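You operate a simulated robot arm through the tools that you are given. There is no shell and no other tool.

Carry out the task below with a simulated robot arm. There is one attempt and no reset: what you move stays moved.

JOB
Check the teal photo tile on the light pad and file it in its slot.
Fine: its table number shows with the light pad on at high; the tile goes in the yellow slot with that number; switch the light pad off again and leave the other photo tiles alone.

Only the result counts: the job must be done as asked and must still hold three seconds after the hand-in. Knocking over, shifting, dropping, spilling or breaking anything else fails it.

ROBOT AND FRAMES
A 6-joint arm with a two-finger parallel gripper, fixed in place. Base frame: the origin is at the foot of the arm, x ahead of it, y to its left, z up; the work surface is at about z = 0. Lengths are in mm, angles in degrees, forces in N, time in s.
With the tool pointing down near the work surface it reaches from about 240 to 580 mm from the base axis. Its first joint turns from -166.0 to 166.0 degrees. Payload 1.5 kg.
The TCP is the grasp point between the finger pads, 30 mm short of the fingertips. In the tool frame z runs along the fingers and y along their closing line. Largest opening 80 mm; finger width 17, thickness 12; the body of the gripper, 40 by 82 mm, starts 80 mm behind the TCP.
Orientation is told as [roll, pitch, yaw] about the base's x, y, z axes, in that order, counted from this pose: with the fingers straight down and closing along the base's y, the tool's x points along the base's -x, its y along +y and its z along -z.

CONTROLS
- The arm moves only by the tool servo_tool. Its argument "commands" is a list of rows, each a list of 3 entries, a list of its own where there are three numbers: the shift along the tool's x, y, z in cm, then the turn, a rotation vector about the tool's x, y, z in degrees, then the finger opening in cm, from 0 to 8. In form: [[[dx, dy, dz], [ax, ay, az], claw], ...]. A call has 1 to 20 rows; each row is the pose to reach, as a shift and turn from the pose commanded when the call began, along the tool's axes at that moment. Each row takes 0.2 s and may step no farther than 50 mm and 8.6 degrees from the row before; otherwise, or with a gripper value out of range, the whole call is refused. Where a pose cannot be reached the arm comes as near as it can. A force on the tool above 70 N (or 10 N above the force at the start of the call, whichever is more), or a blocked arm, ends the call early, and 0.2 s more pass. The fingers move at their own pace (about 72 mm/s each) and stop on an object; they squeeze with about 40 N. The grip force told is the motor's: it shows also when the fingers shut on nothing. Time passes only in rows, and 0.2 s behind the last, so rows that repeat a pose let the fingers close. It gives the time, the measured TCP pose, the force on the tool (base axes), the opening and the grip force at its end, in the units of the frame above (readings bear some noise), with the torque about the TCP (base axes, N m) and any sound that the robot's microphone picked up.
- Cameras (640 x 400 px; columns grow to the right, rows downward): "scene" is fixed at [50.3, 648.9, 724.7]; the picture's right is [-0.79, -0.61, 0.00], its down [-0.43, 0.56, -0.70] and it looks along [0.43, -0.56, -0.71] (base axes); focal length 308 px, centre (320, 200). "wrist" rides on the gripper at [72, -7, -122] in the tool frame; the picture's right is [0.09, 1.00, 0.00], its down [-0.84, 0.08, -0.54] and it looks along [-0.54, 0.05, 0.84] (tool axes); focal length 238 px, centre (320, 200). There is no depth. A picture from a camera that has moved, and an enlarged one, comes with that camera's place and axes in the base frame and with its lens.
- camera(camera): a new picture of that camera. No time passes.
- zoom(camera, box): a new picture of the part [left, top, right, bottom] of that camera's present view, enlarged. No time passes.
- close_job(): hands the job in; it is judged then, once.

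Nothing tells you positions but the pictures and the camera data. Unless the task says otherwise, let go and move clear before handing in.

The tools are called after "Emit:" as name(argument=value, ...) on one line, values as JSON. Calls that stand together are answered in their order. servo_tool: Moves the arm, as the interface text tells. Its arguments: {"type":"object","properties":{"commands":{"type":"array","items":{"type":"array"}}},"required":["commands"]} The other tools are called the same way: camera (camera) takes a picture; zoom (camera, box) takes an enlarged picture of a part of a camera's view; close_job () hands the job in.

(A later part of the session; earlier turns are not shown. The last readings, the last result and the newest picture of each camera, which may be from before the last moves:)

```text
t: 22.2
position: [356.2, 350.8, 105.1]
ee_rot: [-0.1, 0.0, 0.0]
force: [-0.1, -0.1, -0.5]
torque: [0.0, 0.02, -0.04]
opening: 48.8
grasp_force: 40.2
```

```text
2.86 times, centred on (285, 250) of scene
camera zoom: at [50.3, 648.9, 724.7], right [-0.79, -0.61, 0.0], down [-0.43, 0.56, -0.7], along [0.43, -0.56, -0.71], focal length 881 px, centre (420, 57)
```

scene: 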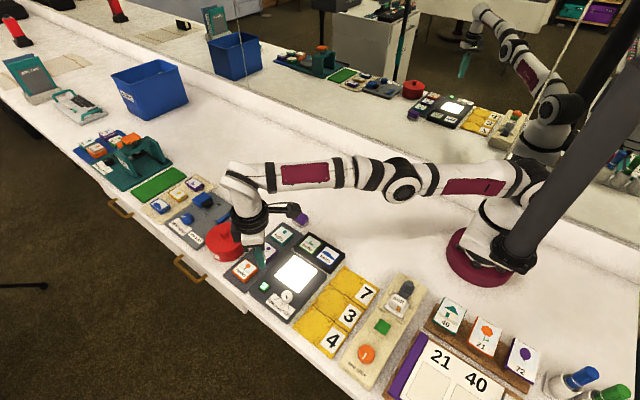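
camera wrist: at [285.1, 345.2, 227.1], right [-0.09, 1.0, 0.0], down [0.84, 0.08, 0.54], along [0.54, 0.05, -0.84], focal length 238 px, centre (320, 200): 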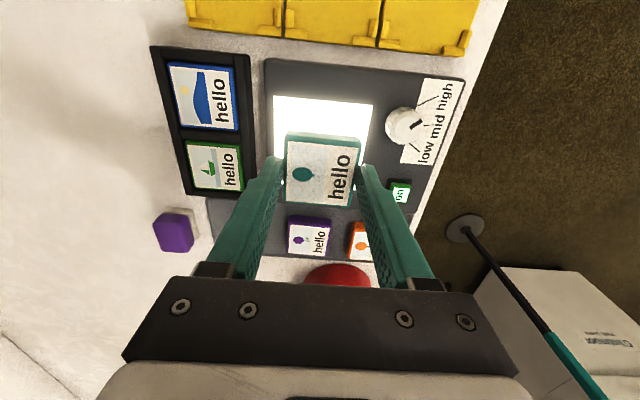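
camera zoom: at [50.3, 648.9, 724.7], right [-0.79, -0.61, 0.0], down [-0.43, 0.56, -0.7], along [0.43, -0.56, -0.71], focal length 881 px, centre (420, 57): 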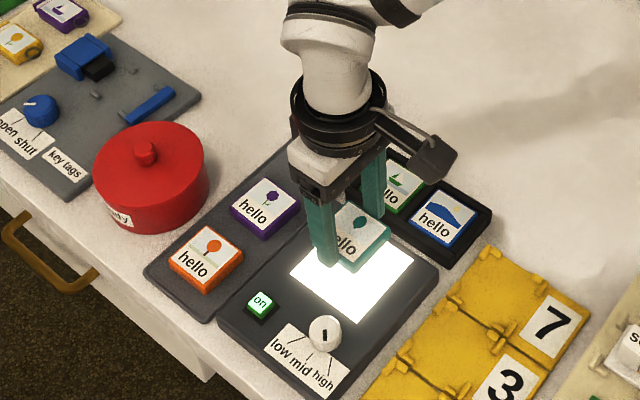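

The tile is held centred above the lit window. Lowering it onto the window.

Emit:
servo_tool(commands=[[[0, 0, 2], [0, 0, 0], 4.0], [[0, 0, 4], [0, 0, 0], 4.0], [[0, 0, 4.5], [0, 0, 0], 4.0], [[0, 0, 4.6], [0, 0, 0], 4.0]])

Emit:
zoom(camera="wrist", box=[220, 90, 420, 215])

Emit:
zoom(camera="scene", box=[230, 210, 350, 310])

```text
t: 23.2
position: [357.6, 351.4, 61.0]
ee_rot: [0.1, -0.1, -0.1]
force: [-5.2, -3.3, 19.8]
torque: [-0.25, 0.28, -0.05]
opening: 48.7
grasp_force: 39.9
```

```text
3.20 times, centred on (320, 152) of wrist
camera zoom: at [286.6, 345.0, 182.4], right [-0.09, 1.0, 0.0], down [0.84, 0.08, 0.54], along [0.54, 0.05, -0.84], focal length 763 px, centre (320, 352)
```

zoom: 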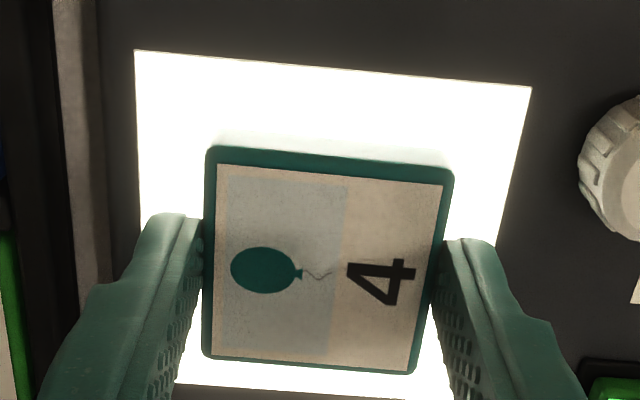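

```text
4.00 times, centred on (290, 260) of scene
camera zoom: at [50.3, 648.9, 724.7], right [-0.79, -0.61, 0.0], down [-0.43, 0.56, -0.7], along [0.43, -0.56, -0.71], focal length 1233 px, centre (440, -40)
```

zoom: 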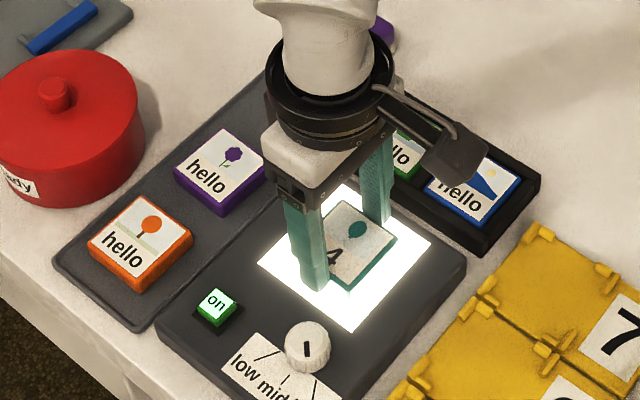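

Resting on the lit window, the tile now shows "4". I'll zoom to confirm the digit and the knob setting.

Emit:
zoom(camera="wrist", box=[280, 130, 370, 210])

Emit:
zoom(camera="scene", box=[270, 275, 320, 320])

Emit:
zoom(camera="wrist", box=[380, 90, 480, 200])

```text
5.00 times, centred on (325, 170) of wrist
camera zoom: at [286.6, 345.0, 182.4], right [-0.09, 1.0, 0.0], down [0.84, 0.08, 0.54], along [0.54, 0.05, -0.84], focal length 1192 px, centre (295, 350)
```

zoom: 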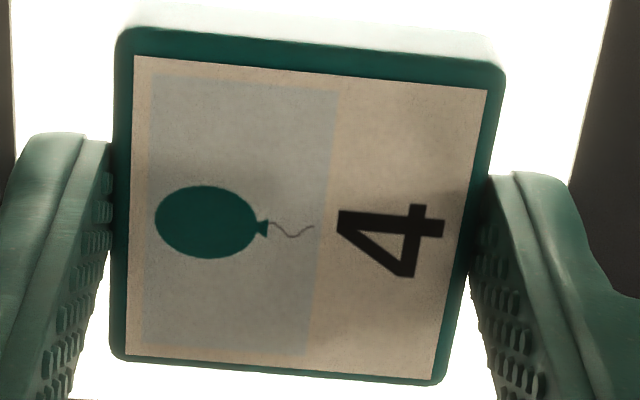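

```text
8.89 times, centred on (295, 298) of scene
camera zoom: at [50.3, 648.9, 724.7], right [-0.79, -0.61, 0.0], down [-0.43, 0.56, -0.7], along [0.43, -0.56, -0.71], focal length 2740 px, centre (542, -667)
```

zoom: 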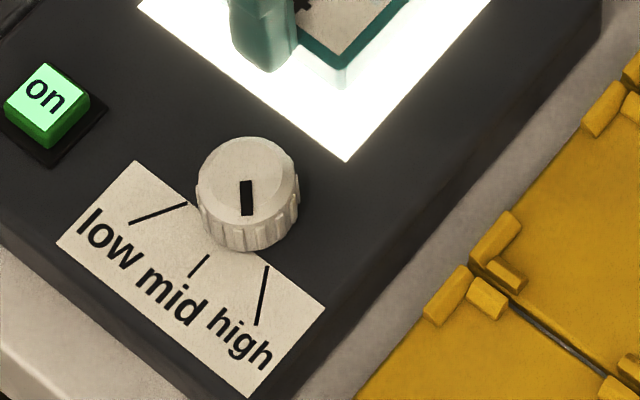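

```text
3.64 times, centred on (430, 145) of wrist
camera zoom: at [286.6, 345.0, 182.4], right [-0.09, 1.0, 0.0], down [0.84, 0.08, 0.54], along [0.54, 0.05, -0.84], focal length 867 px, centre (-80, 400)
```

zoom: 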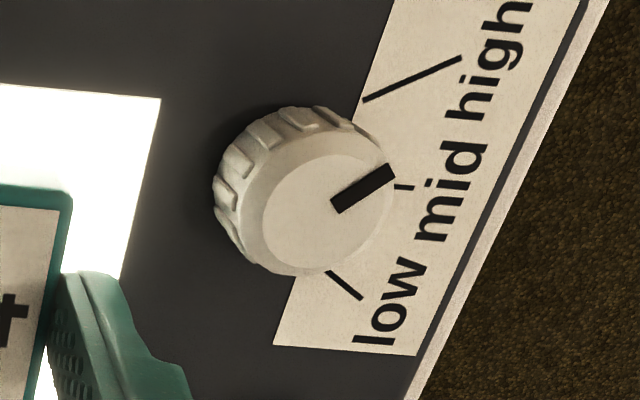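

The tile clearly reads 4. The pointer sits slightly short of the "high" tick (about 41° against about 47°), so before trusting the number I'll set the tile down, nudge the knob fully to "high" and read again.

Emit:
servo_tool(commands=[[[0, 0, -0.12], [0, 0, 0], 4.0], [[0, 0, -0.12], [0, 0, 0], 4.8], [[0, 0, -0.12], [0, 0, 0], 5.6], [[0, 0, -0.12], [0, 0, 0], 5.8], [[0, 0, -2], [0, 0, 0], 5.8], [[0, 0, -6], [0, 0, 0], 5.8], [[0, 0, -9], [0, 0, 0], 5.8], [[0, 0, -9], [0, 0, 0], 5.8]])

Emit:
camera(camera="wrist")

Emit:
zoom(camera="scene", box=[220, 210, 350, 320])

```text
t: 25.0
position: [356.4, 349.9, 148.1]
ee_rot: [0.0, 0.0, -0.1]
force: [0.1, -0.1, 0.0]
torque: [0.01, 0.03, 0.02]
opening: 58.0
grasp_force: 0.1
```

```text
taken
camera wrist: at [285.8, 344.9, 271.4], right [-0.09, 1.0, 0.0], down [0.84, 0.08, 0.54], along [0.54, 0.05, -0.84], focal length 238 px, centre (320, 200)
```

wrist: 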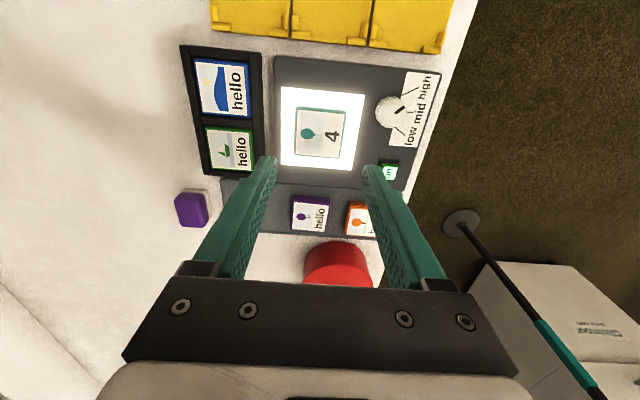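

```text
3.64 times, centred on (285, 265) of scene
camera zoom: at [50.3, 648.9, 724.7], right [-0.79, -0.61, 0.0], down [-0.43, 0.56, -0.7], along [0.43, -0.56, -0.71], focal length 1121 px, centre (447, -36)
```

zoom: 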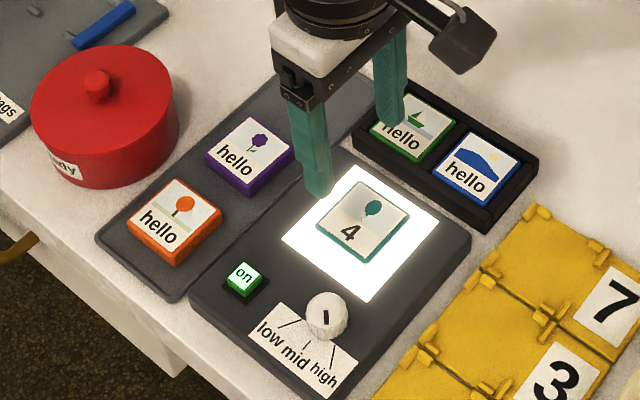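

The tile rests centred on the window, still reading 4. I'll bring the hand over the knob at 45°, which keeps the fingers clear of the tile.

Emit:
servo_tool(commands=[[[0.43, 1.1, 0], [0, 0, -7.5], 5.0], [[0.86, 2.2, 0], [0, 0, -15], 5.0], [[1.29, 3.3, 0], [0, 0, -22.5], 5.0], [[1.72, 4.4, 0], [0, 0, -30], 5.0], [[2.15, 5.5, 0], [0, 0, -37.5], 5.0], [[2.58, 6.56, 0], [0, 0, -45], 5.0], [[2.58, 6.56, 4], [0, 0, -45], 5.0], [[2.58, 6.56, 6], [0, 0, -45], 5.0], [[2.58, 6.56, 6], [0, 0, -45], 5.0]])

Emit:
zoom(camera="wrist", box=[220, 80, 420, 205])

Emit:
zoom(camera="scene", box=[230, 220, 340, 320])

```text
t: 27.0
position: [331.7, 414.9, 88.9]
ee_rot: [0.0, -0.1, 45.0]
force: [-0.4, 1.6, 0.7]
torque: [0.0, 0.02, -0.01]
opening: 49.8
grasp_force: 0.1
```

```text
3.20 times, centred on (320, 142) of wrist
camera zoom: at [286.4, 361.8, 211.3], right [-0.77, 0.64, 0.0], down [0.54, 0.65, 0.54], along [0.35, 0.42, -0.84], focal length 763 px, centre (320, 384)
```

zoom: 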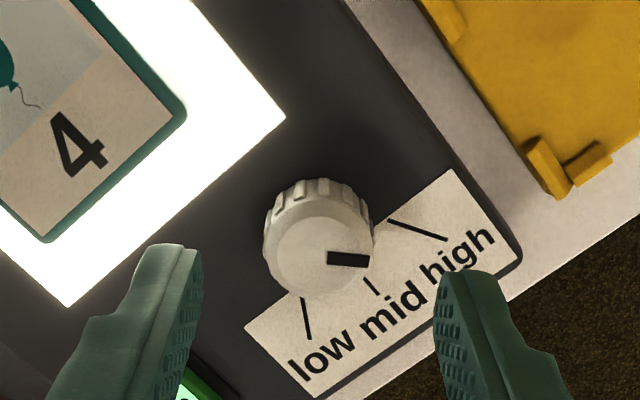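

```text
4.00 times, centred on (285, 270) of scene
camera zoom: at [50.3, 648.9, 724.7], right [-0.79, -0.61, 0.0], down [-0.43, 0.56, -0.7], along [0.43, -0.56, -0.71], focal length 1233 px, centre (460, -80)
```

zoom: 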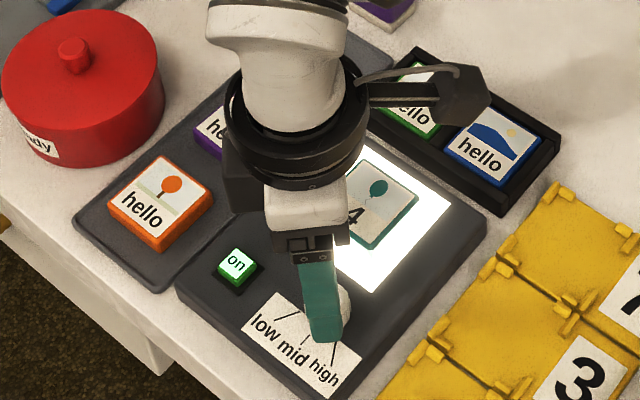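

The hand is centred on the knob. I'll go down, grip and turn it another 8° or so toward "high".

Emit:
servo_tool(commands=[[[-0.04, -0.05, 1.5], [0, 0, 0], 5.0], [[-0.04, -0.05, 3.0], [0, 0, 0], 5.0], [[-0.04, -0.05, 3.0], [0, 0, 0], 3.5], [[-0.04, -0.05, 3.0], [0, 0, 0], 1.5], [[-0.04, -0.05, 3.0], [0, 0, 0], 1.5], [[-0.04, -0.05, 3.0], [0, 0, -3], 1.5], [[-0.04, -0.05, 3.0], [0, 0, -6], 1.5], [[-0.04, -0.05, 3.0], [0, 0, -6], 1.5]])

Emit:
camera(camera="wrist")

Emit:
zoom(camera="scene", box=[230, 220, 340, 320])

```text
t: 28.8
position: [330.6, 415.7, 61.0]
ee_rot: [-0.1, -0.1, 51.0]
force: [-2.7, 8.7, -5.0]
torque: [0.29, 0.06, -0.01]
opening: 25.3
grasp_force: 36.9
```

```text
taken
camera wrist: at [293.0, 357.3, 181.5], right [-0.83, 0.55, 0.0], down [0.47, 0.7, 0.54], along [0.3, 0.45, -0.84], focal length 238 px, centre (320, 200)
```

wrist: 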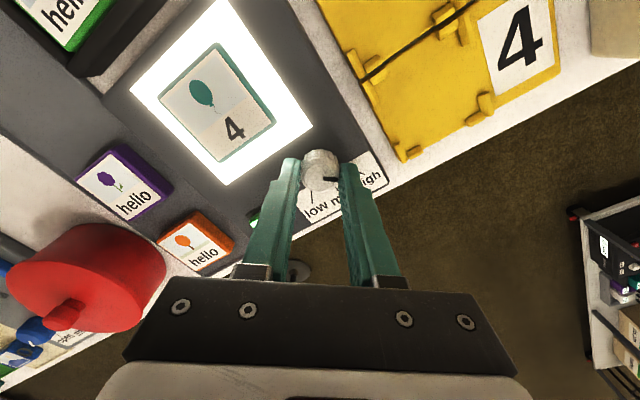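

```text
4.00 times, centred on (285, 270) of scene
camera zoom: at [50.3, 648.9, 724.7], right [-0.79, -0.61, 0.0], down [-0.43, 0.56, -0.7], along [0.43, -0.56, -0.71], focal length 1233 px, centre (460, -80)
```

zoom: 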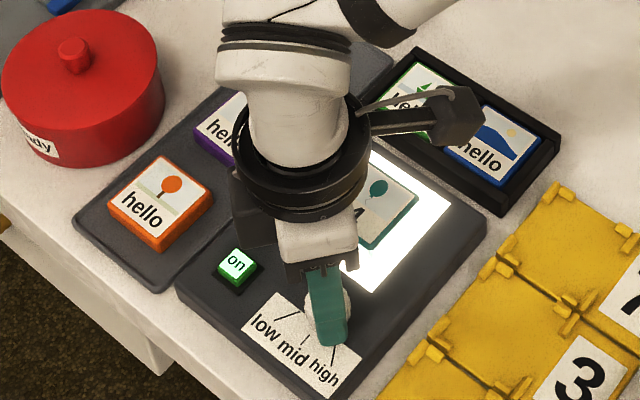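

The number stays 4 with the knob turned fully onto "high". I'll release the knob, rise and check once more.

Emit:
servo_tool(commands=[[[0, 0, 0], [0, 0, 0], 3.5], [[0, 0, 0], [0, 0, 0], 5.0], [[0, 0, -1.5], [0, 0, 0], 5.0], [[0, 0, -5], [0, 0, 0], 5.0], [[0, 0, -9], [0, 0, 0], 5.0], [[0, 0, -9], [0, 0, 0], 5.0]])

Emit:
zoom(camera="wrist", box=[120, 10, 420, 200])

Emit:
zoom(camera="scene", box=[230, 220, 340, 320])

```text
t: 30.2
position: [332.3, 415.9, 150.1]
ee_rot: [0.0, -0.2, 51.1]
force: [0.3, 0.0, -1.1]
torque: [-0.01, 0.02, 0.01]
opening: 50.1
grasp_force: 0.2
```

```text
2.11 times, centred on (270, 105) of wrist
camera zoom: at [293.2, 356.9, 271.4], right [-0.83, 0.56, 0.0], down [0.47, 0.7, 0.54], along [0.3, 0.45, -0.84], focal length 502 px, centre (425, 400)
```

zoom: 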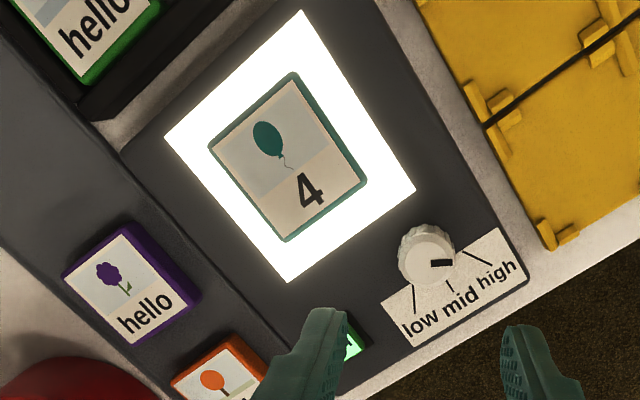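

```text
4.00 times, centred on (285, 270) of scene
camera zoom: at [50.3, 648.9, 724.7], right [-0.79, -0.61, 0.0], down [-0.43, 0.56, -0.7], along [0.43, -0.56, -0.71], focal length 1233 px, centre (460, -80)
```

zoom: 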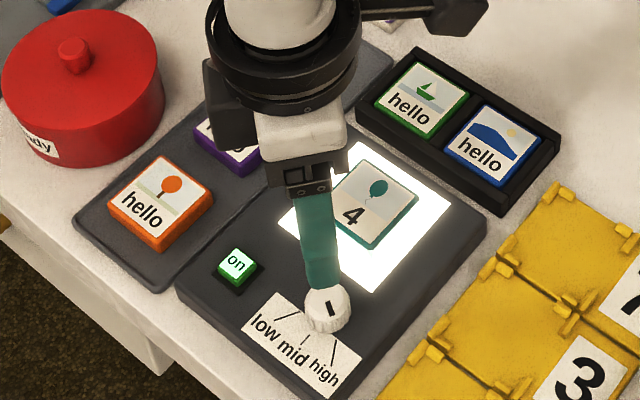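

Confirmed: the pad is on at "high" and the tile reads 4, so it goes in the yellow slot 4. I'll return to the tile with the hand squared up.

Emit:
servo_tool(commands=[[[0.5, -0.86, 0], [0, 0, 7.3], 5.6], [[1.0, -1.72, 0], [0, 0, 14.6], 5.6], [[1.5, -2.58, 0], [0, 0, 21.9], 5.6], [[2.0, -3.44, 0], [0, 0, 29.2], 5.6], [[2.5, -4.3, 0], [0, 0, 36.5], 5.6], [[3.0, -5.16, 0], [0, 0, 43.8], 5.6], [[3.52, -6.03, 0], [0, 0, 51], 5.6], [[3.52, -6.03, 5], [0, 0, 51], 5.6], [[3.52, -6.03, 5], [0, 0, 51], 5.6]])

Emit:
zoom(camera="wrist", box=[220, 80, 420, 205])

Emit:
camera(camera="scene")

```text
t: 32.2
position: [357.3, 351.0, 98.9]
ee_rot: [0.0, 0.0, -0.1]
force: [-0.6, -0.1, 0.7]
torque: [0.01, 0.01, -0.01]
opening: 56.0
grasp_force: 0.1
```

```text
3.20 times, centred on (320, 142) of wrist
camera zoom: at [286.7, 345.2, 221.0], right [-0.09, 1.0, 0.0], down [0.84, 0.08, 0.54], along [0.54, 0.05, -0.84], focal length 763 px, centre (320, 384)
```

zoom: 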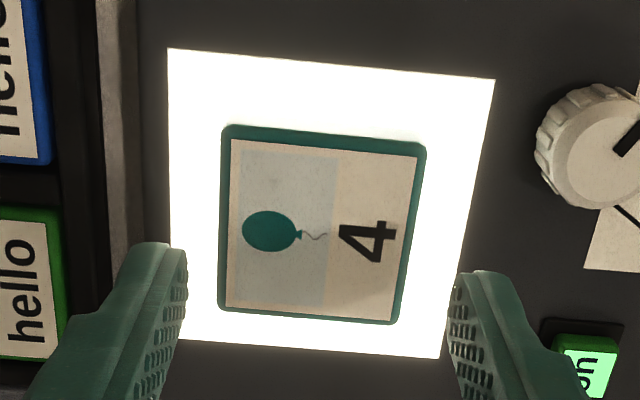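

```text
taken
```

scene: 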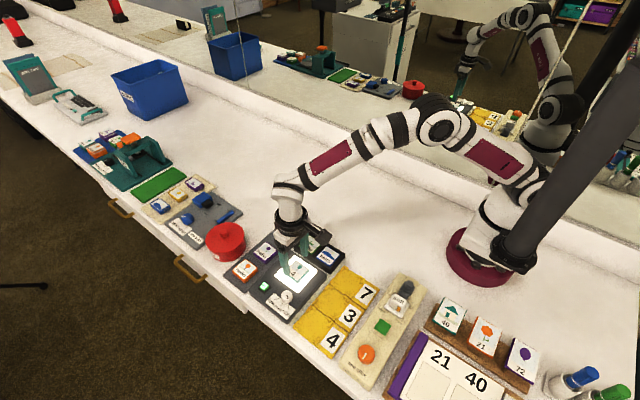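

The hand is over the tile. Small correction, then down and grip.

Emit:
servo_tool(commands=[[[0.08, -0.1, 1.5], [0, 0, 0], 5.6], [[0.08, -0.1, 3.0], [0, 0, 0], 5.6], [[0.08, -0.1, 3.85], [0, 0, 0], 5.6], [[0.08, -0.1, 3.85], [0, 0, 0], 5.0], [[0.08, -0.1, 3.85], [0, 0, 0], 4.0], [[0.08, -0.1, 3.85], [0, 0, 0], 4.0], [[0.08, -0.1, 3.85], [0, 0, 0], 4.0]])

Emit:
zoom(camera="wrist", box=[220, 90, 420, 215])

Emit:
zoom(camera="scene", box=[270, 250, 390, 370])

```text
t: 33.8
position: [356.5, 348.8, 61.1]
ee_rot: [0.0, 0.0, 0.0]
force: [0.0, -0.7, -0.2]
torque: [0.0, 0.01, -0.03]
opening: 49.0
grasp_force: 39.5
```

```text
3.20 times, centred on (320, 152) of wrist
camera zoom: at [285.8, 344.1, 182.7], right [-0.09, 1.0, 0.0], down [0.84, 0.08, 0.54], along [0.54, 0.05, -0.84], focal length 763 px, centre (320, 352)
```

zoom: 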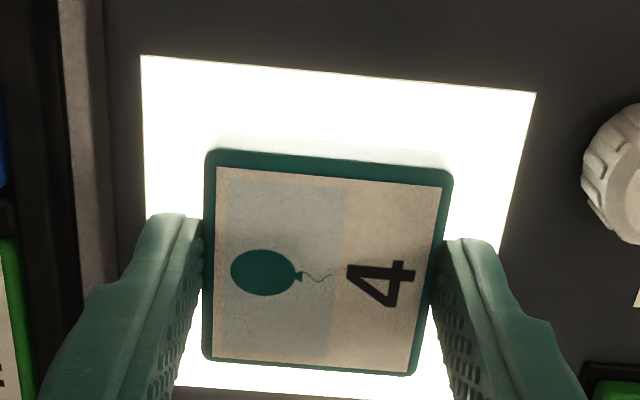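

```text
3.33 times, centred on (330, 310) of scene
camera zoom: at [50.3, 648.9, 724.7], right [-0.79, -0.61, 0.0], down [-0.43, 0.56, -0.7], along [0.43, -0.56, -0.71], focal length 1028 px, centre (287, -167)
```

zoom: 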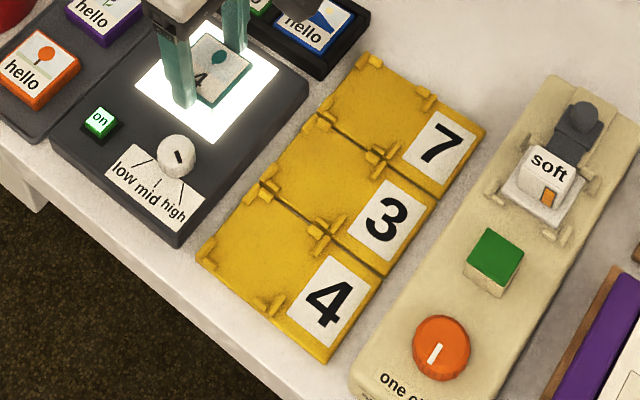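

The tile is gripped again and well centred in the hand. I'll lift it and carry it to near slot 4, high enough to get a clear view of the slot first.

Emit:
servo_tool(commands=[[[0, 0, -1], [0, 0, 0], 4.0], [[0, 0, -4], [0, 0, 0], 4.0], [[0, 0, -8], [0, 0, 0], 4.0], [[1.9, 2.1, -10], [0, 0, 0], 4.0], [[3.8, 4.2, -10], [0, 0, 0], 4.0], [[5.8, 6.4, -10], [0, 0, 0], 4.0], [[5.8, 6.4, -10], [0, 0, 0], 4.0]])

Emit:
camera(camera="wrist")

Emit:
zoom(camera="wrist", box=[230, 0, 430, 125])

Emit:
zoom(camera="scene", box=[270, 250, 390, 370])

```text
t: 35.4
position: [298.0, 411.4, 161.0]
ee_rot: [0.0, 0.0, 0.0]
force: [0.4, -0.5, -0.3]
torque: [-0.01, 0.01, -0.01]
opening: 49.0
grasp_force: 39.5
```

```text
taken
camera wrist: at [227.7, 407.8, 283.1], right [-0.09, 1.0, 0.0], down [0.84, 0.08, 0.54], along [0.54, 0.05, -0.84], focal length 238 px, centre (320, 200)
```

wrist: 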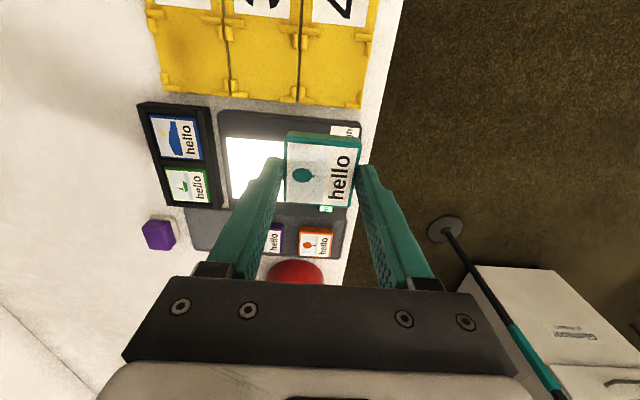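

```text
3.20 times, centred on (330, 62) of wrist
camera zoom: at [227.7, 407.8, 283.1], right [-0.09, 1.0, 0.0], down [0.84, 0.08, 0.54], along [0.54, 0.05, -0.84], focal length 763 px, centre (288, 640)
```

zoom: 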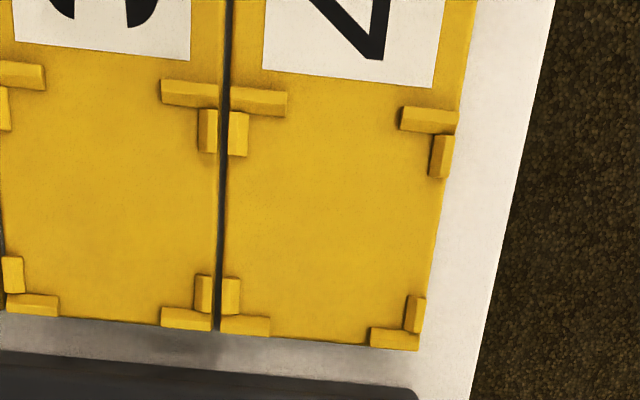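

```text
3.33 times, centred on (330, 310) of scene
camera zoom: at [50.3, 648.9, 724.7], right [-0.79, -0.61, 0.0], down [-0.43, 0.56, -0.7], along [0.43, -0.56, -0.71], focal length 1028 px, centre (287, -167)
```

zoom: 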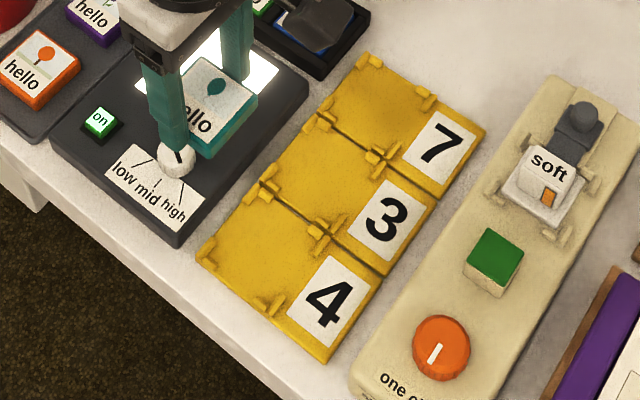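

Slot 4's pocket measures about 56 mm square between its corner clips, centred at about (247.3, 423.2), so the 49 mm tile has about 3.5 mm clearance per side. I'll move above it and lower partway.

Emit:
servo_tool(commands=[[[1.75, 0.28, 0], [0, 0, 0], 4.0], [[3.5, 0.56, 0], [0, 0, 0], 4.0], [[5.24, 0.84, 0], [0, 0, 0], 4.0], [[5.24, 0.84, 4], [0, 0, 0], 4.0], [[5.24, 0.84, 8], [0, 0, 0], 4.0], [[5.24, 0.84, 8], [0, 0, 0], 4.0]])

Emit:
camera(camera="wrist")

Emit:
zoom(camera="wrist", box=[220, 60, 420, 210])

Emit:
zoom(camera="scene", box=[270, 270, 390, 370])

```text
t: 36.8
position: [245.7, 422.1, 79.8]
ee_rot: [0.1, -0.1, -0.2]
force: [0.0, -0.7, 0.3]
torque: [0.01, 0.0, -0.05]
opening: 48.8
grasp_force: 40.0
```

```text
taken
camera wrist: at [175.6, 416.6, 202.3], right [-0.09, 1.0, 0.0], down [0.84, 0.08, 0.54], along [0.54, 0.05, -0.84], focal length 238 px, centre (320, 200)
```

wrist: 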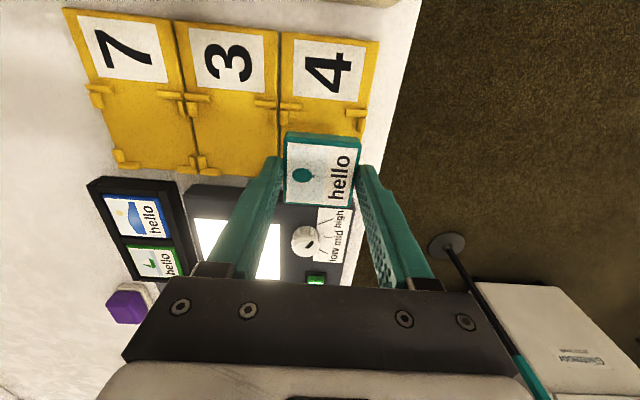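

```text
2.67 times, centred on (320, 135) of wrist
camera zoom: at [175.6, 416.6, 202.3], right [-0.09, 1.0, 0.0], down [0.84, 0.08, 0.54], along [0.54, 0.05, -0.84], focal length 636 px, centre (320, 373)
```

zoom: 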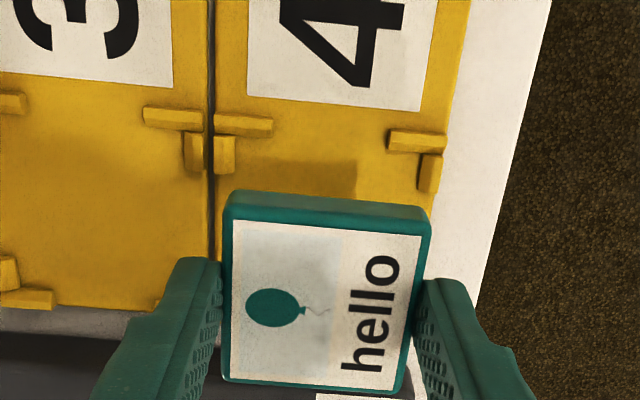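

```text
4.00 times, centred on (330, 320) of scene
camera zoom: at [50.3, 648.9, 724.7], right [-0.79, -0.61, 0.0], down [-0.43, 0.56, -0.7], along [0.43, -0.56, -0.71], focal length 1233 px, centre (280, -280)
```

zoom: 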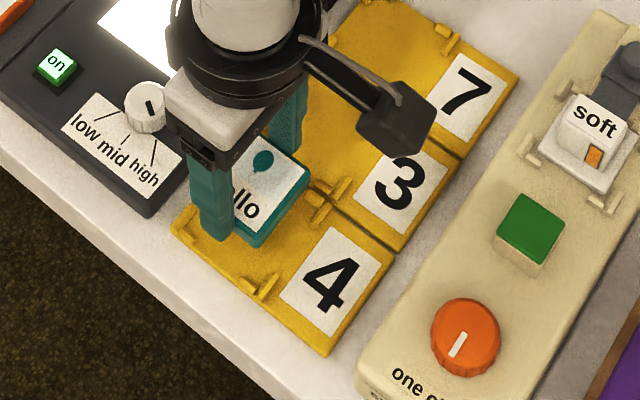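

The tile is aligned over slot 4 (true centre about (247.5, 423.3) against the pocket at (247.2, 423.1)). Lowering to just above the slot floor.

Emit:
servo_tool(commands=[[[0.02, -0.02, 1.5], [0, 0, 0], 4.0], [[0.02, -0.02, 2.6], [0, 0, 0], 4.0], [[0.02, -0.02, 3.2], [0, 0, 0], 4.0], [[0.02, -0.02, 3.2], [0, 0, 0], 4.0]])

Emit:
zoom(camera="wrist", box=[220, 60, 420, 210])

Emit:
zoom(camera="scene", box=[280, 290, 370, 360])

```text
t: 37.8
position: [244.9, 422.1, 49.2]
ee_rot: [0.0, 0.0, -0.1]
force: [-1.1, 0.3, -0.7]
torque: [0.0, 0.0, -0.04]
opening: 48.4
grasp_force: 40.9
```

```text
2.67 times, centred on (320, 135) of wrist
camera zoom: at [175.2, 416.4, 170.9], right [-0.09, 1.0, 0.0], down [0.84, 0.08, 0.54], along [0.54, 0.05, -0.84], focal length 636 px, centre (320, 373)
```

zoom: 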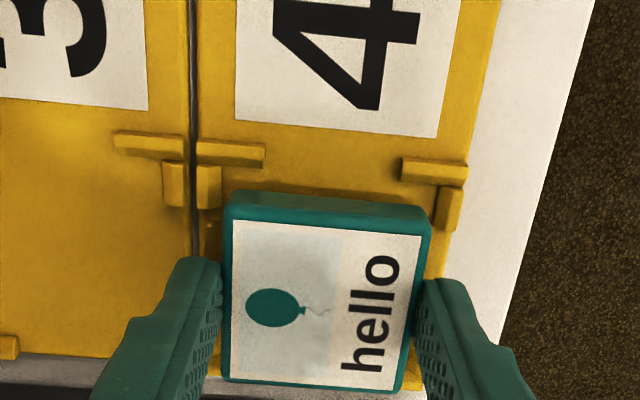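

```text
5.71 times, centred on (325, 325) of scene
camera zoom: at [50.3, 648.9, 724.7], right [-0.79, -0.61, 0.0], down [-0.43, 0.56, -0.7], along [0.43, -0.56, -0.71], focal length 1761 px, centre (291, -514)
```

zoom: 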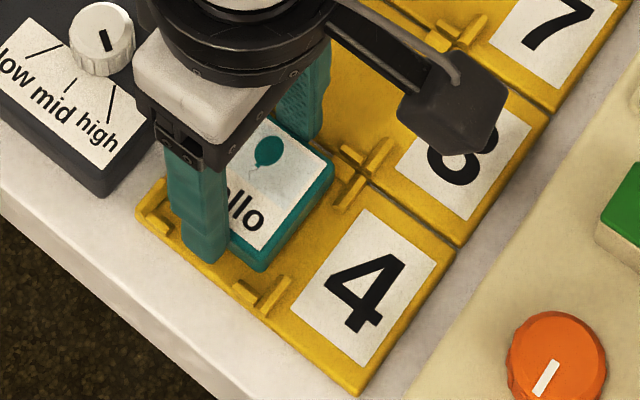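

Still clear of the floor and well inside the clips. Lowering the last few millimetres in small steps.

Emit:
servo_tool(commands=[[[0, 0, 0.1], [0, 0, 0], 4.0], [[0, 0, 0.2], [0, 0, 0], 4.0], [[0, 0, 0.3], [0, 0, 0], 4.0]])

Emit:
zoom(camera="wrist", box=[220, 60, 420, 210])

```text
t: 38.6
position: [246.4, 421.8, 46.4]
ee_rot: [0.0, 0.0, -0.1]
force: [0.9, -0.6, -1.0]
torque: [-0.01, 0.01, 0.01]
opening: 48.7
grasp_force: 39.8
```

```text
2.67 times, centred on (320, 135) of wrist
camera zoom: at [175.4, 416.6, 167.8], right [-0.09, 1.0, 0.0], down [0.84, 0.08, 0.54], along [0.54, 0.05, -0.84], focal length 636 px, centre (320, 373)
```

zoom: 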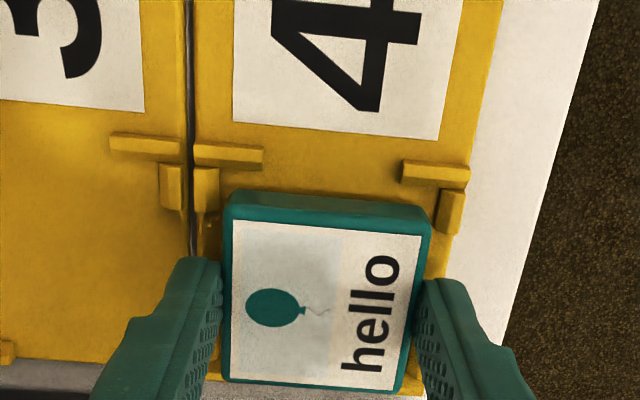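

Emit:
servo_tool(commands=[[[0, 0, 0.1], [0, 0, 0], 4.0], [[0, 0, 0.2], [0, 0, 0], 4.0], [[0, 0, 0.3], [0, 0, 0], 4.0]])

Emit:
zoom(camera="wrist", box=[220, 60, 420, 210])

Emit:
zoom(camera="scene", box=[280, 290, 370, 360])

```text
t: 39.4
position: [246.3, 421.6, 41.6]
ee_rot: [0.1, 0.0, 0.0]
force: [0.0, -0.8, 0.6]
torque: [-0.01, 0.0, 0.06]
opening: 48.7
grasp_force: 39.9
```

```text
2.67 times, centred on (320, 135) of wrist
camera zoom: at [174.9, 416.4, 164.7], right [-0.09, 1.0, 0.0], down [0.84, 0.08, 0.54], along [0.54, 0.05, -0.84], focal length 636 px, centre (320, 373)
```

zoom: 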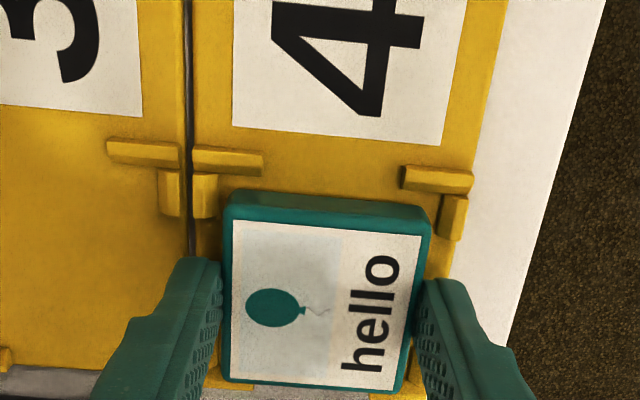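

```text
5.71 times, centred on (325, 325) of scene
camera zoom: at [50.3, 648.9, 724.7], right [-0.79, -0.61, 0.0], down [-0.43, 0.56, -0.7], along [0.43, -0.56, -0.71], focal length 1761 px, centre (291, -514)
```

zoom: 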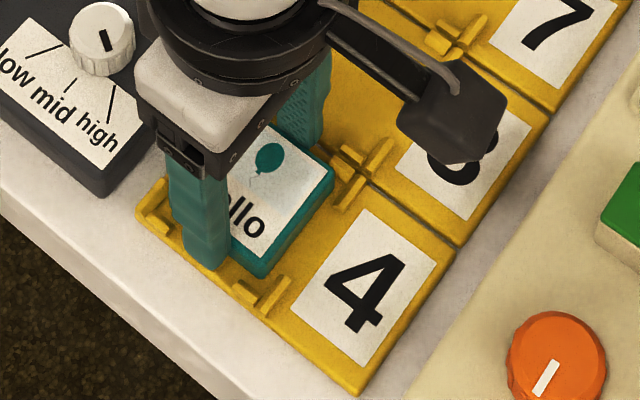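

Emit:
servo_tool(commands=[[[0, 0, 0.1], [0, 0, 0], 4.0], [[0, 0, 0.2], [0, 0, 0], 4.0]])

```text
t: 40.0
position: [245.0, 422.0, 42.0]
ee_rot: [0.2, -0.1, -0.1]
force: [-4.2, -11.7, 34.9]
torque: [-0.42, 0.19, -0.05]
opening: 49.0
grasp_force: 40.1
```

The tile has touched the slot floor. I'll ease the pressure, check the fit, then release gently.

Emit:
servo_tool(commands=[[[0, 0, -0.13], [0, 0, 0], 4.0], [[0, 0, -0.13], [0, 0, 0], 4.0]])

Emit:
zoom(camera="wrist", box=[220, 60, 420, 210])

Emit:
zoom(camera="scene", box=[280, 290, 370, 360])

```text
t: 40.6
position: [245.9, 422.9, 42.7]
ee_rot: [0.1, 0.0, 0.1]
force: [3.4, 4.1, 13.8]
torque: [0.16, -0.07, 0.0]
opening: 48.7
grasp_force: 40.0
```

```text
2.67 times, centred on (320, 135) of wrist
camera zoom: at [175.1, 416.8, 164.1], right [-0.09, 1.0, 0.0], down [0.84, 0.08, 0.54], along [0.54, 0.05, -0.84], focal length 636 px, centre (320, 373)
```

zoom: 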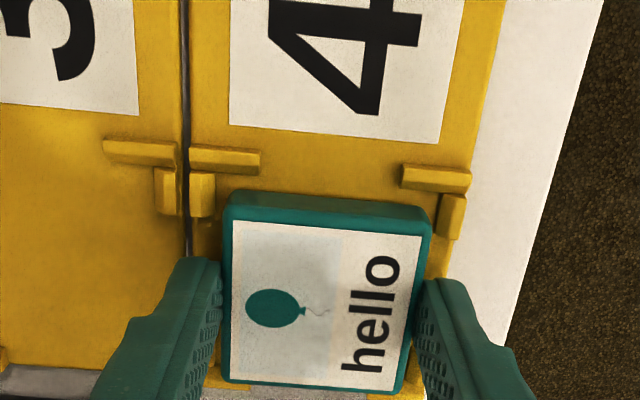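

```text
5.71 times, centred on (325, 325) of scene
camera zoom: at [50.3, 648.9, 724.7], right [-0.79, -0.61, 0.0], down [-0.43, 0.56, -0.7], along [0.43, -0.56, -0.71], focal length 1761 px, centre (291, -514)
```

zoom: 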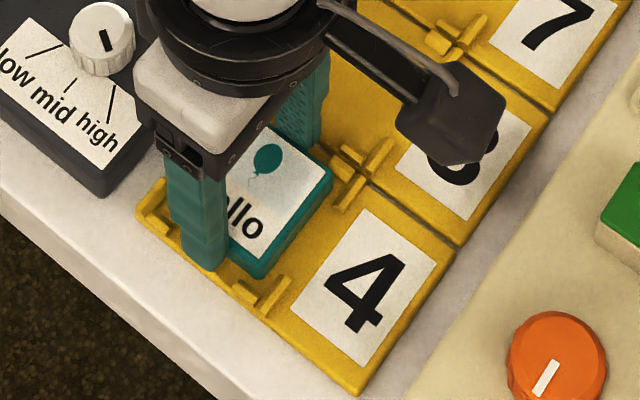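

The tile lies flat inside the four corner clips. Releasing and rising straight up.

Emit:
servo_tool(commands=[[[0, 0, -0.03], [0, 0, 0], 4.7], [[0, 0, -0.03], [0, 0, 0], 5.2], [[0, 0, -0.03], [0, 0, 0], 5.6], [[0, 0, -0.03], [0, 0, 0], 5.6], [[0, 0, -1.5], [0, 0, 0], 5.6], [[0, 0, -5], [0, 0, 0], 5.6], [[0, 0, -10], [0, 0, 0], 5.6], [[0, 0, -10], [0, 0, 0], 5.6]])

Emit:
camera(camera="wrist")

Emit:
zoom(camera="wrist", box=[220, 50, 420, 175])

Emit:
zoom(camera="scene", box=[280, 290, 370, 360])

```text
t: 42.4
position: [246.6, 421.4, 142.0]
ee_rot: [0.1, -0.1, -0.1]
force: [-0.2, 0.2, -0.1]
torque: [-0.02, 0.04, 0.01]
opening: 55.9
grasp_force: 0.1
```

```text
taken
camera wrist: at [175.0, 416.5, 263.9], right [-0.09, 1.0, 0.0], down [0.84, 0.08, 0.54], along [0.54, 0.05, -0.84], focal length 238 px, centre (320, 200)
```

wrist: 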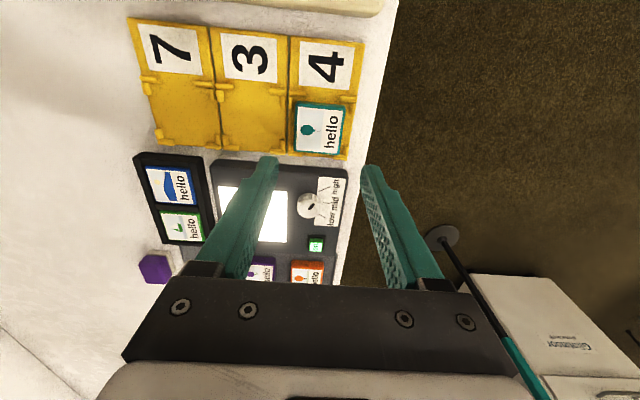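

```text
3.20 times, centred on (320, 112) of wrist
camera zoom: at [175.0, 416.5, 263.9], right [-0.09, 1.0, 0.0], down [0.84, 0.08, 0.54], along [0.54, 0.05, -0.84], focal length 763 px, centre (320, 480)
```

zoom: 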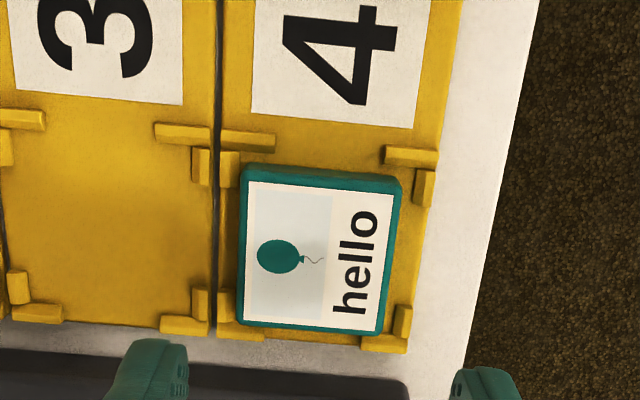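

```text
5.71 times, centred on (325, 325) of scene
camera zoom: at [50.3, 648.9, 724.7], right [-0.79, -0.61, 0.0], down [-0.43, 0.56, -0.7], along [0.43, -0.56, -0.71], focal length 1761 px, centre (291, -514)
```

zoom: 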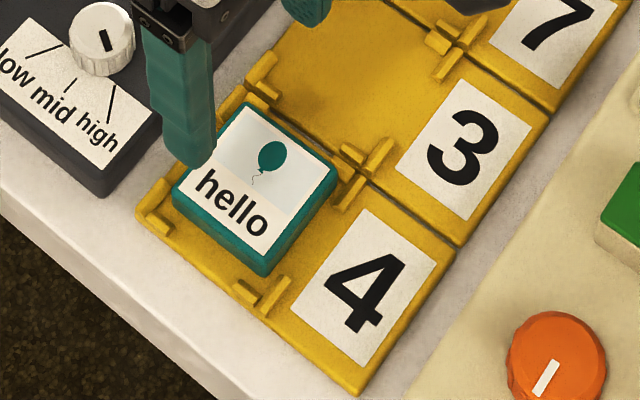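

The tile is released in slot 4. I'll zoom closer to make sure it lies flat within all four clips before switching the pad off.

Emit:
zoom(camera="wrist", box=[280, 85, 360, 165])

Emit:
zoom(camera="scene", box=[298, 300, 348, 345])

```text
5.00 times, centred on (320, 125) of wrist
camera zoom: at [175.0, 416.5, 263.9], right [-0.09, 1.0, 0.0], down [0.84, 0.08, 0.54], along [0.54, 0.05, -0.84], focal length 1192 px, centre (320, 575)
```

zoom: 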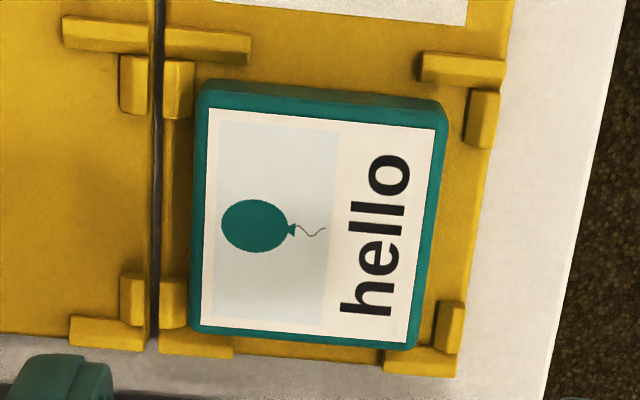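

```text
8.89 times, centred on (323, 322) of scene
camera zoom: at [50.3, 648.9, 724.7], right [-0.79, -0.61, 0.0], down [-0.43, 0.56, -0.7], along [0.43, -0.56, -0.71], focal length 2740 px, centre (293, -889)
```

zoom: 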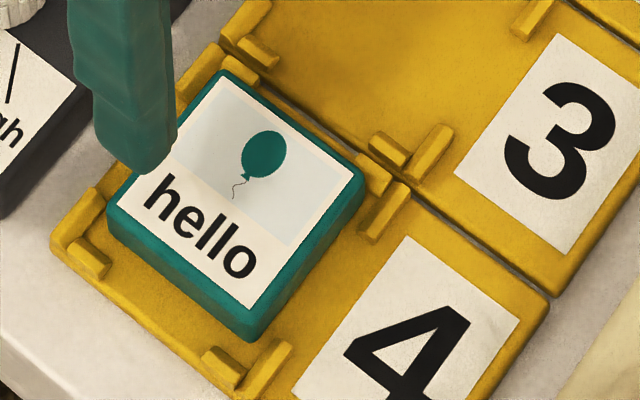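

The tile is flat and inside the clips of slot 4. Next I'll close the fingers and head back to the button to switch the pad off.

Emit:
servo_tool(commands=[[[-2.1, -0.14, 0], [0, 0, -7.5], 5.6], [[-4.2, -0.28, 0], [0, 0, -15], 4], [[-6.4, -0.42, 0], [0, 0, -22.5], 2], [[-8.5, -0.56, 0], [0, 0, -30], 0], [[-10.6, -0.7, 0], [0, 0, -37.5], 0], [[-12.8, -0.85, 0], [0, 0, -45], 0], [[-12.8, -0.85, 0], [0, 0, -45], 0]])

Emit:
camera(camera="wrist")

```text
t: 44.0
position: [373.3, 412.5, 143.6]
ee_rot: [0.1, 0.0, 45.0]
force: [-0.6, -0.3, 0.0]
torque: [0.0, -0.05, 0.0]
opening: 0.0
grasp_force: 21.1
```

```text
taken
camera wrist: at [328.4, 358.7, 264.4], right [-0.77, 0.64, 0.0], down [0.54, 0.65, 0.54], along [0.35, 0.42, -0.84], focal length 238 px, centre (320, 200)
```

wrist: 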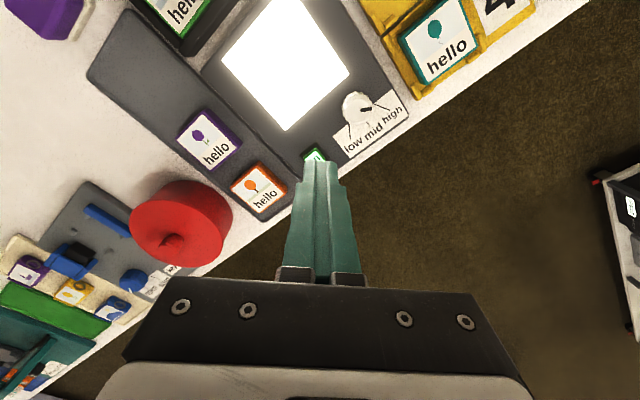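

Emit:
servo_tool(commands=[[[-0.9, -0.06, 0.5], [0, -5, 0], 0], [[-1.8, -0.13, 1.2], [0, -10, 0], 0], [[-2.62, -0.19, 2.2], [0, -15, 0], 0], [[-2.62, -0.19, 3.67], [0, -15, 0], 0], [[-2.62, -0.19, 3.67], [0, -15, 0], 0]])

Emit:
zoom(camera="wrist", box=[240, 90, 400, 210])

Emit:
zoom(camera="scene", box=[210, 230, 330, 320])

```text
t: 45.2
position: [393.4, 428.9, 106.0]
ee_rot: [0.0, -15.1, 44.9]
force: [0.6, 0.0, 0.0]
torque: [-0.01, -0.02, -0.01]
opening: 0.1
grasp_force: 21.5
```

```text
3.33 times, centred on (320, 150) of wrist
camera zoom: at [327.7, 355.8, 204.6], right [-0.77, 0.64, -0.02], down [0.42, 0.53, 0.74], along [0.49, 0.56, -0.67], focal length 794 px, centre (320, 367)
```

zoom: 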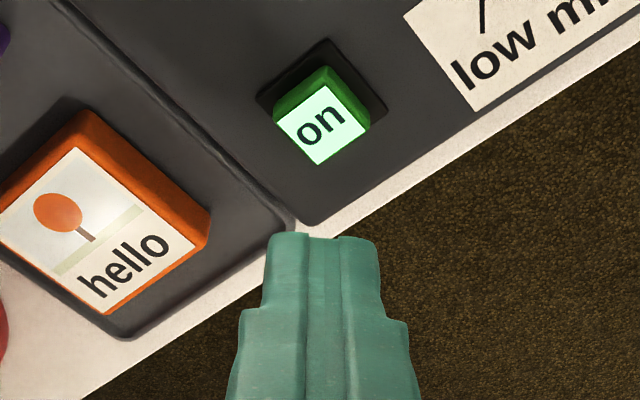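

```text
4.44 times, centred on (270, 275) of scene
camera zoom: at [50.3, 648.9, 724.7], right [-0.79, -0.61, 0.0], down [-0.43, 0.56, -0.7], along [0.43, -0.56, -0.71], focal length 1370 px, centre (542, -133)
```

zoom: 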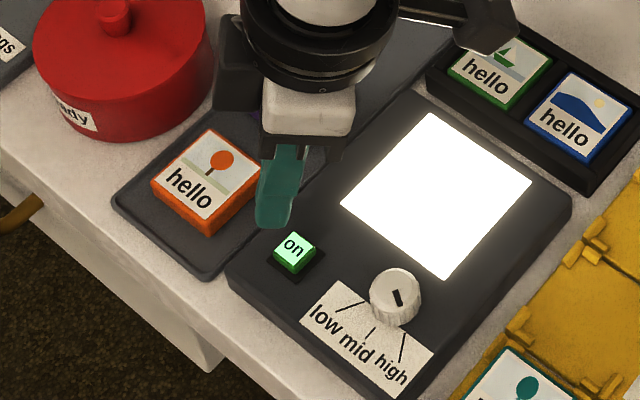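

Same hover position as the first press. Pressing down again in small steps.

Emit:
servo_tool(commands=[[[0.5, 0, 1.9], [0, 0, 0], 0], [[0.9, 0, 3.38], [0, 0, 0], 0], [[1.035, 0, 3.864], [0, 0, 0], 0], [[1.087, 0, 4.057], [0, 0, 0], 0]])

Emit:
servo_tool(commands=[[[0.026, 0, 0.097], [0, 0, 0], 0], [[0.052, 0, 0.193], [0, 0, 0], 0]])

Emit:
zoom(camera="scene", box=[230, 230, 350, 310])

```text
t: 46.2
position: [393.1, 430.9, 64.1]
ee_rot: [0.0, -15.1, 45.0]
force: [-0.2, -0.1, 1.5]
torque: [-0.02, -0.05, 0.02]
opening: 0.0
grasp_force: 21.7
```

```text
t: 46.8
position: [393.3, 429.7, 61.7]
ee_rot: [0.0, -15.1, 44.8]
force: [-0.4, -0.5, 1.4]
torque: [-0.03, 0.01, 0.0]
opening: 0.1
grasp_force: 21.6
heard: click
```

```text
5.00 times, centred on (290, 270) of scene
camera zoom: at [50.3, 648.9, 724.7], right [-0.79, -0.61, 0.0], down [-0.43, 0.56, -0.7], along [0.43, -0.56, -0.71], focal length 1541 px, centre (470, -150)
```

zoom: 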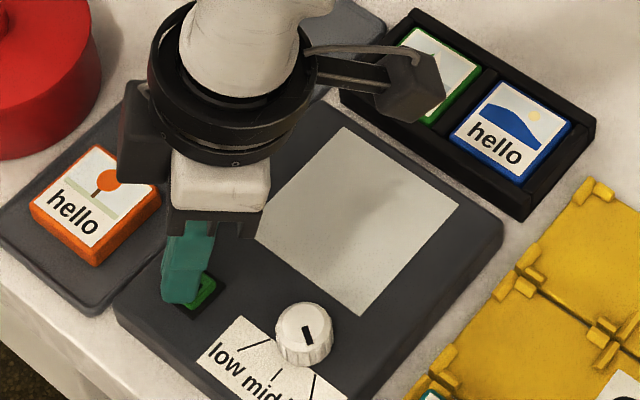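

The click came and the pad is dark. I'll lift straight up and clear.

Emit:
servo_tool(commands=[[[-0.26, 0, -0.97], [0, 0, 0], 0], [[-1.04, 0, -3.86], [0, 0, 0], 0], [[-2.07, 0, -7.73], [0, 0, 0], 0], [[-2.07, 0, -7.73], [0, 0, 0], 0]])

Emit:
servo_tool(commands=[[[2.5, 0, -1.5], [0, 5, 0], 0], [[5.5, 0, -3], [0, 10, 0], 0], [[8.5, 0, -4.5], [0, 15, 0], 0], [[11.5, 0, -6], [0, 15, 0], 0], [[11.5, 0, -6], [0, 15, 0], 0]])

Emit:
camera(camera="scene")

Emit:
camera(camera="wrist")

Emit:
zoom(camera="scene", box=[210, 210, 400, 370])

```text
t: 47.8
position: [394.0, 430.3, 142.7]
ee_rot: [0.0, -15.0, 45.1]
force: [-0.1, -0.2, 0.0]
torque: [-0.01, 0.01, -0.02]
opening: 0.0
grasp_force: 21.0
```

```text
t: 49.0
position: [303.8, 339.2, 170.8]
ee_rot: [-0.1, -0.1, 44.9]
force: [0.3, 0.1, -0.6]
torque: [-0.01, 0.04, -0.02]
opening: 0.0
grasp_force: 21.1
```

```text
taken
```

scene: 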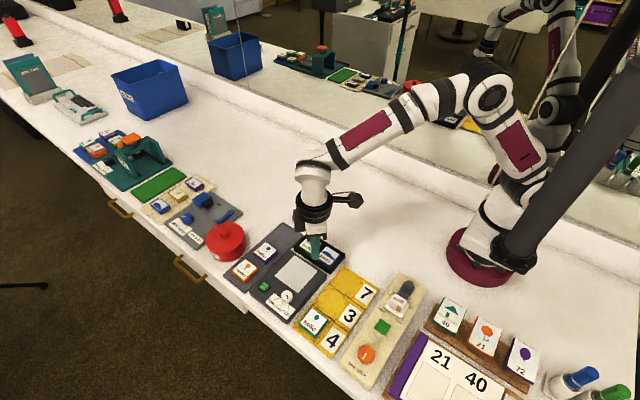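

```text
taken
camera wrist: at [258.4, 286.1, 292.0], right [-0.77, 0.64, 0.0], down [0.54, 0.65, 0.54], along [0.35, 0.42, -0.84], focal length 238 px, centre (320, 200)
```

wrist: 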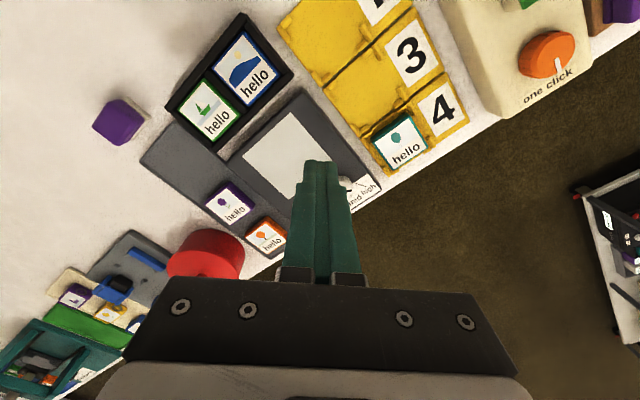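

```text
2.50 times, centred on (305, 290) of scene
camera zoom: at [50.3, 648.9, 724.7], right [-0.79, -0.61, 0.0], down [-0.43, 0.56, -0.7], along [0.43, -0.56, -0.71], focal length 771 px, centre (358, -25)
```

zoom: 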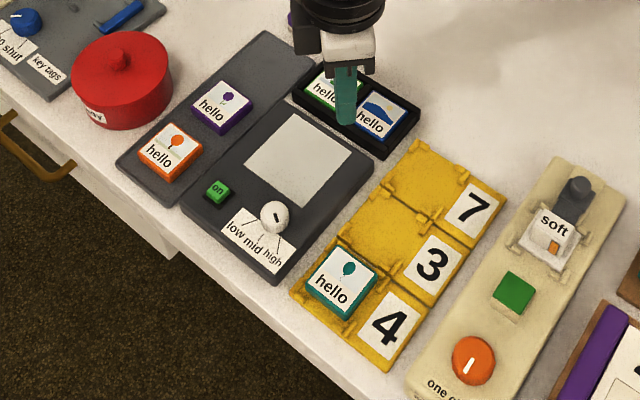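

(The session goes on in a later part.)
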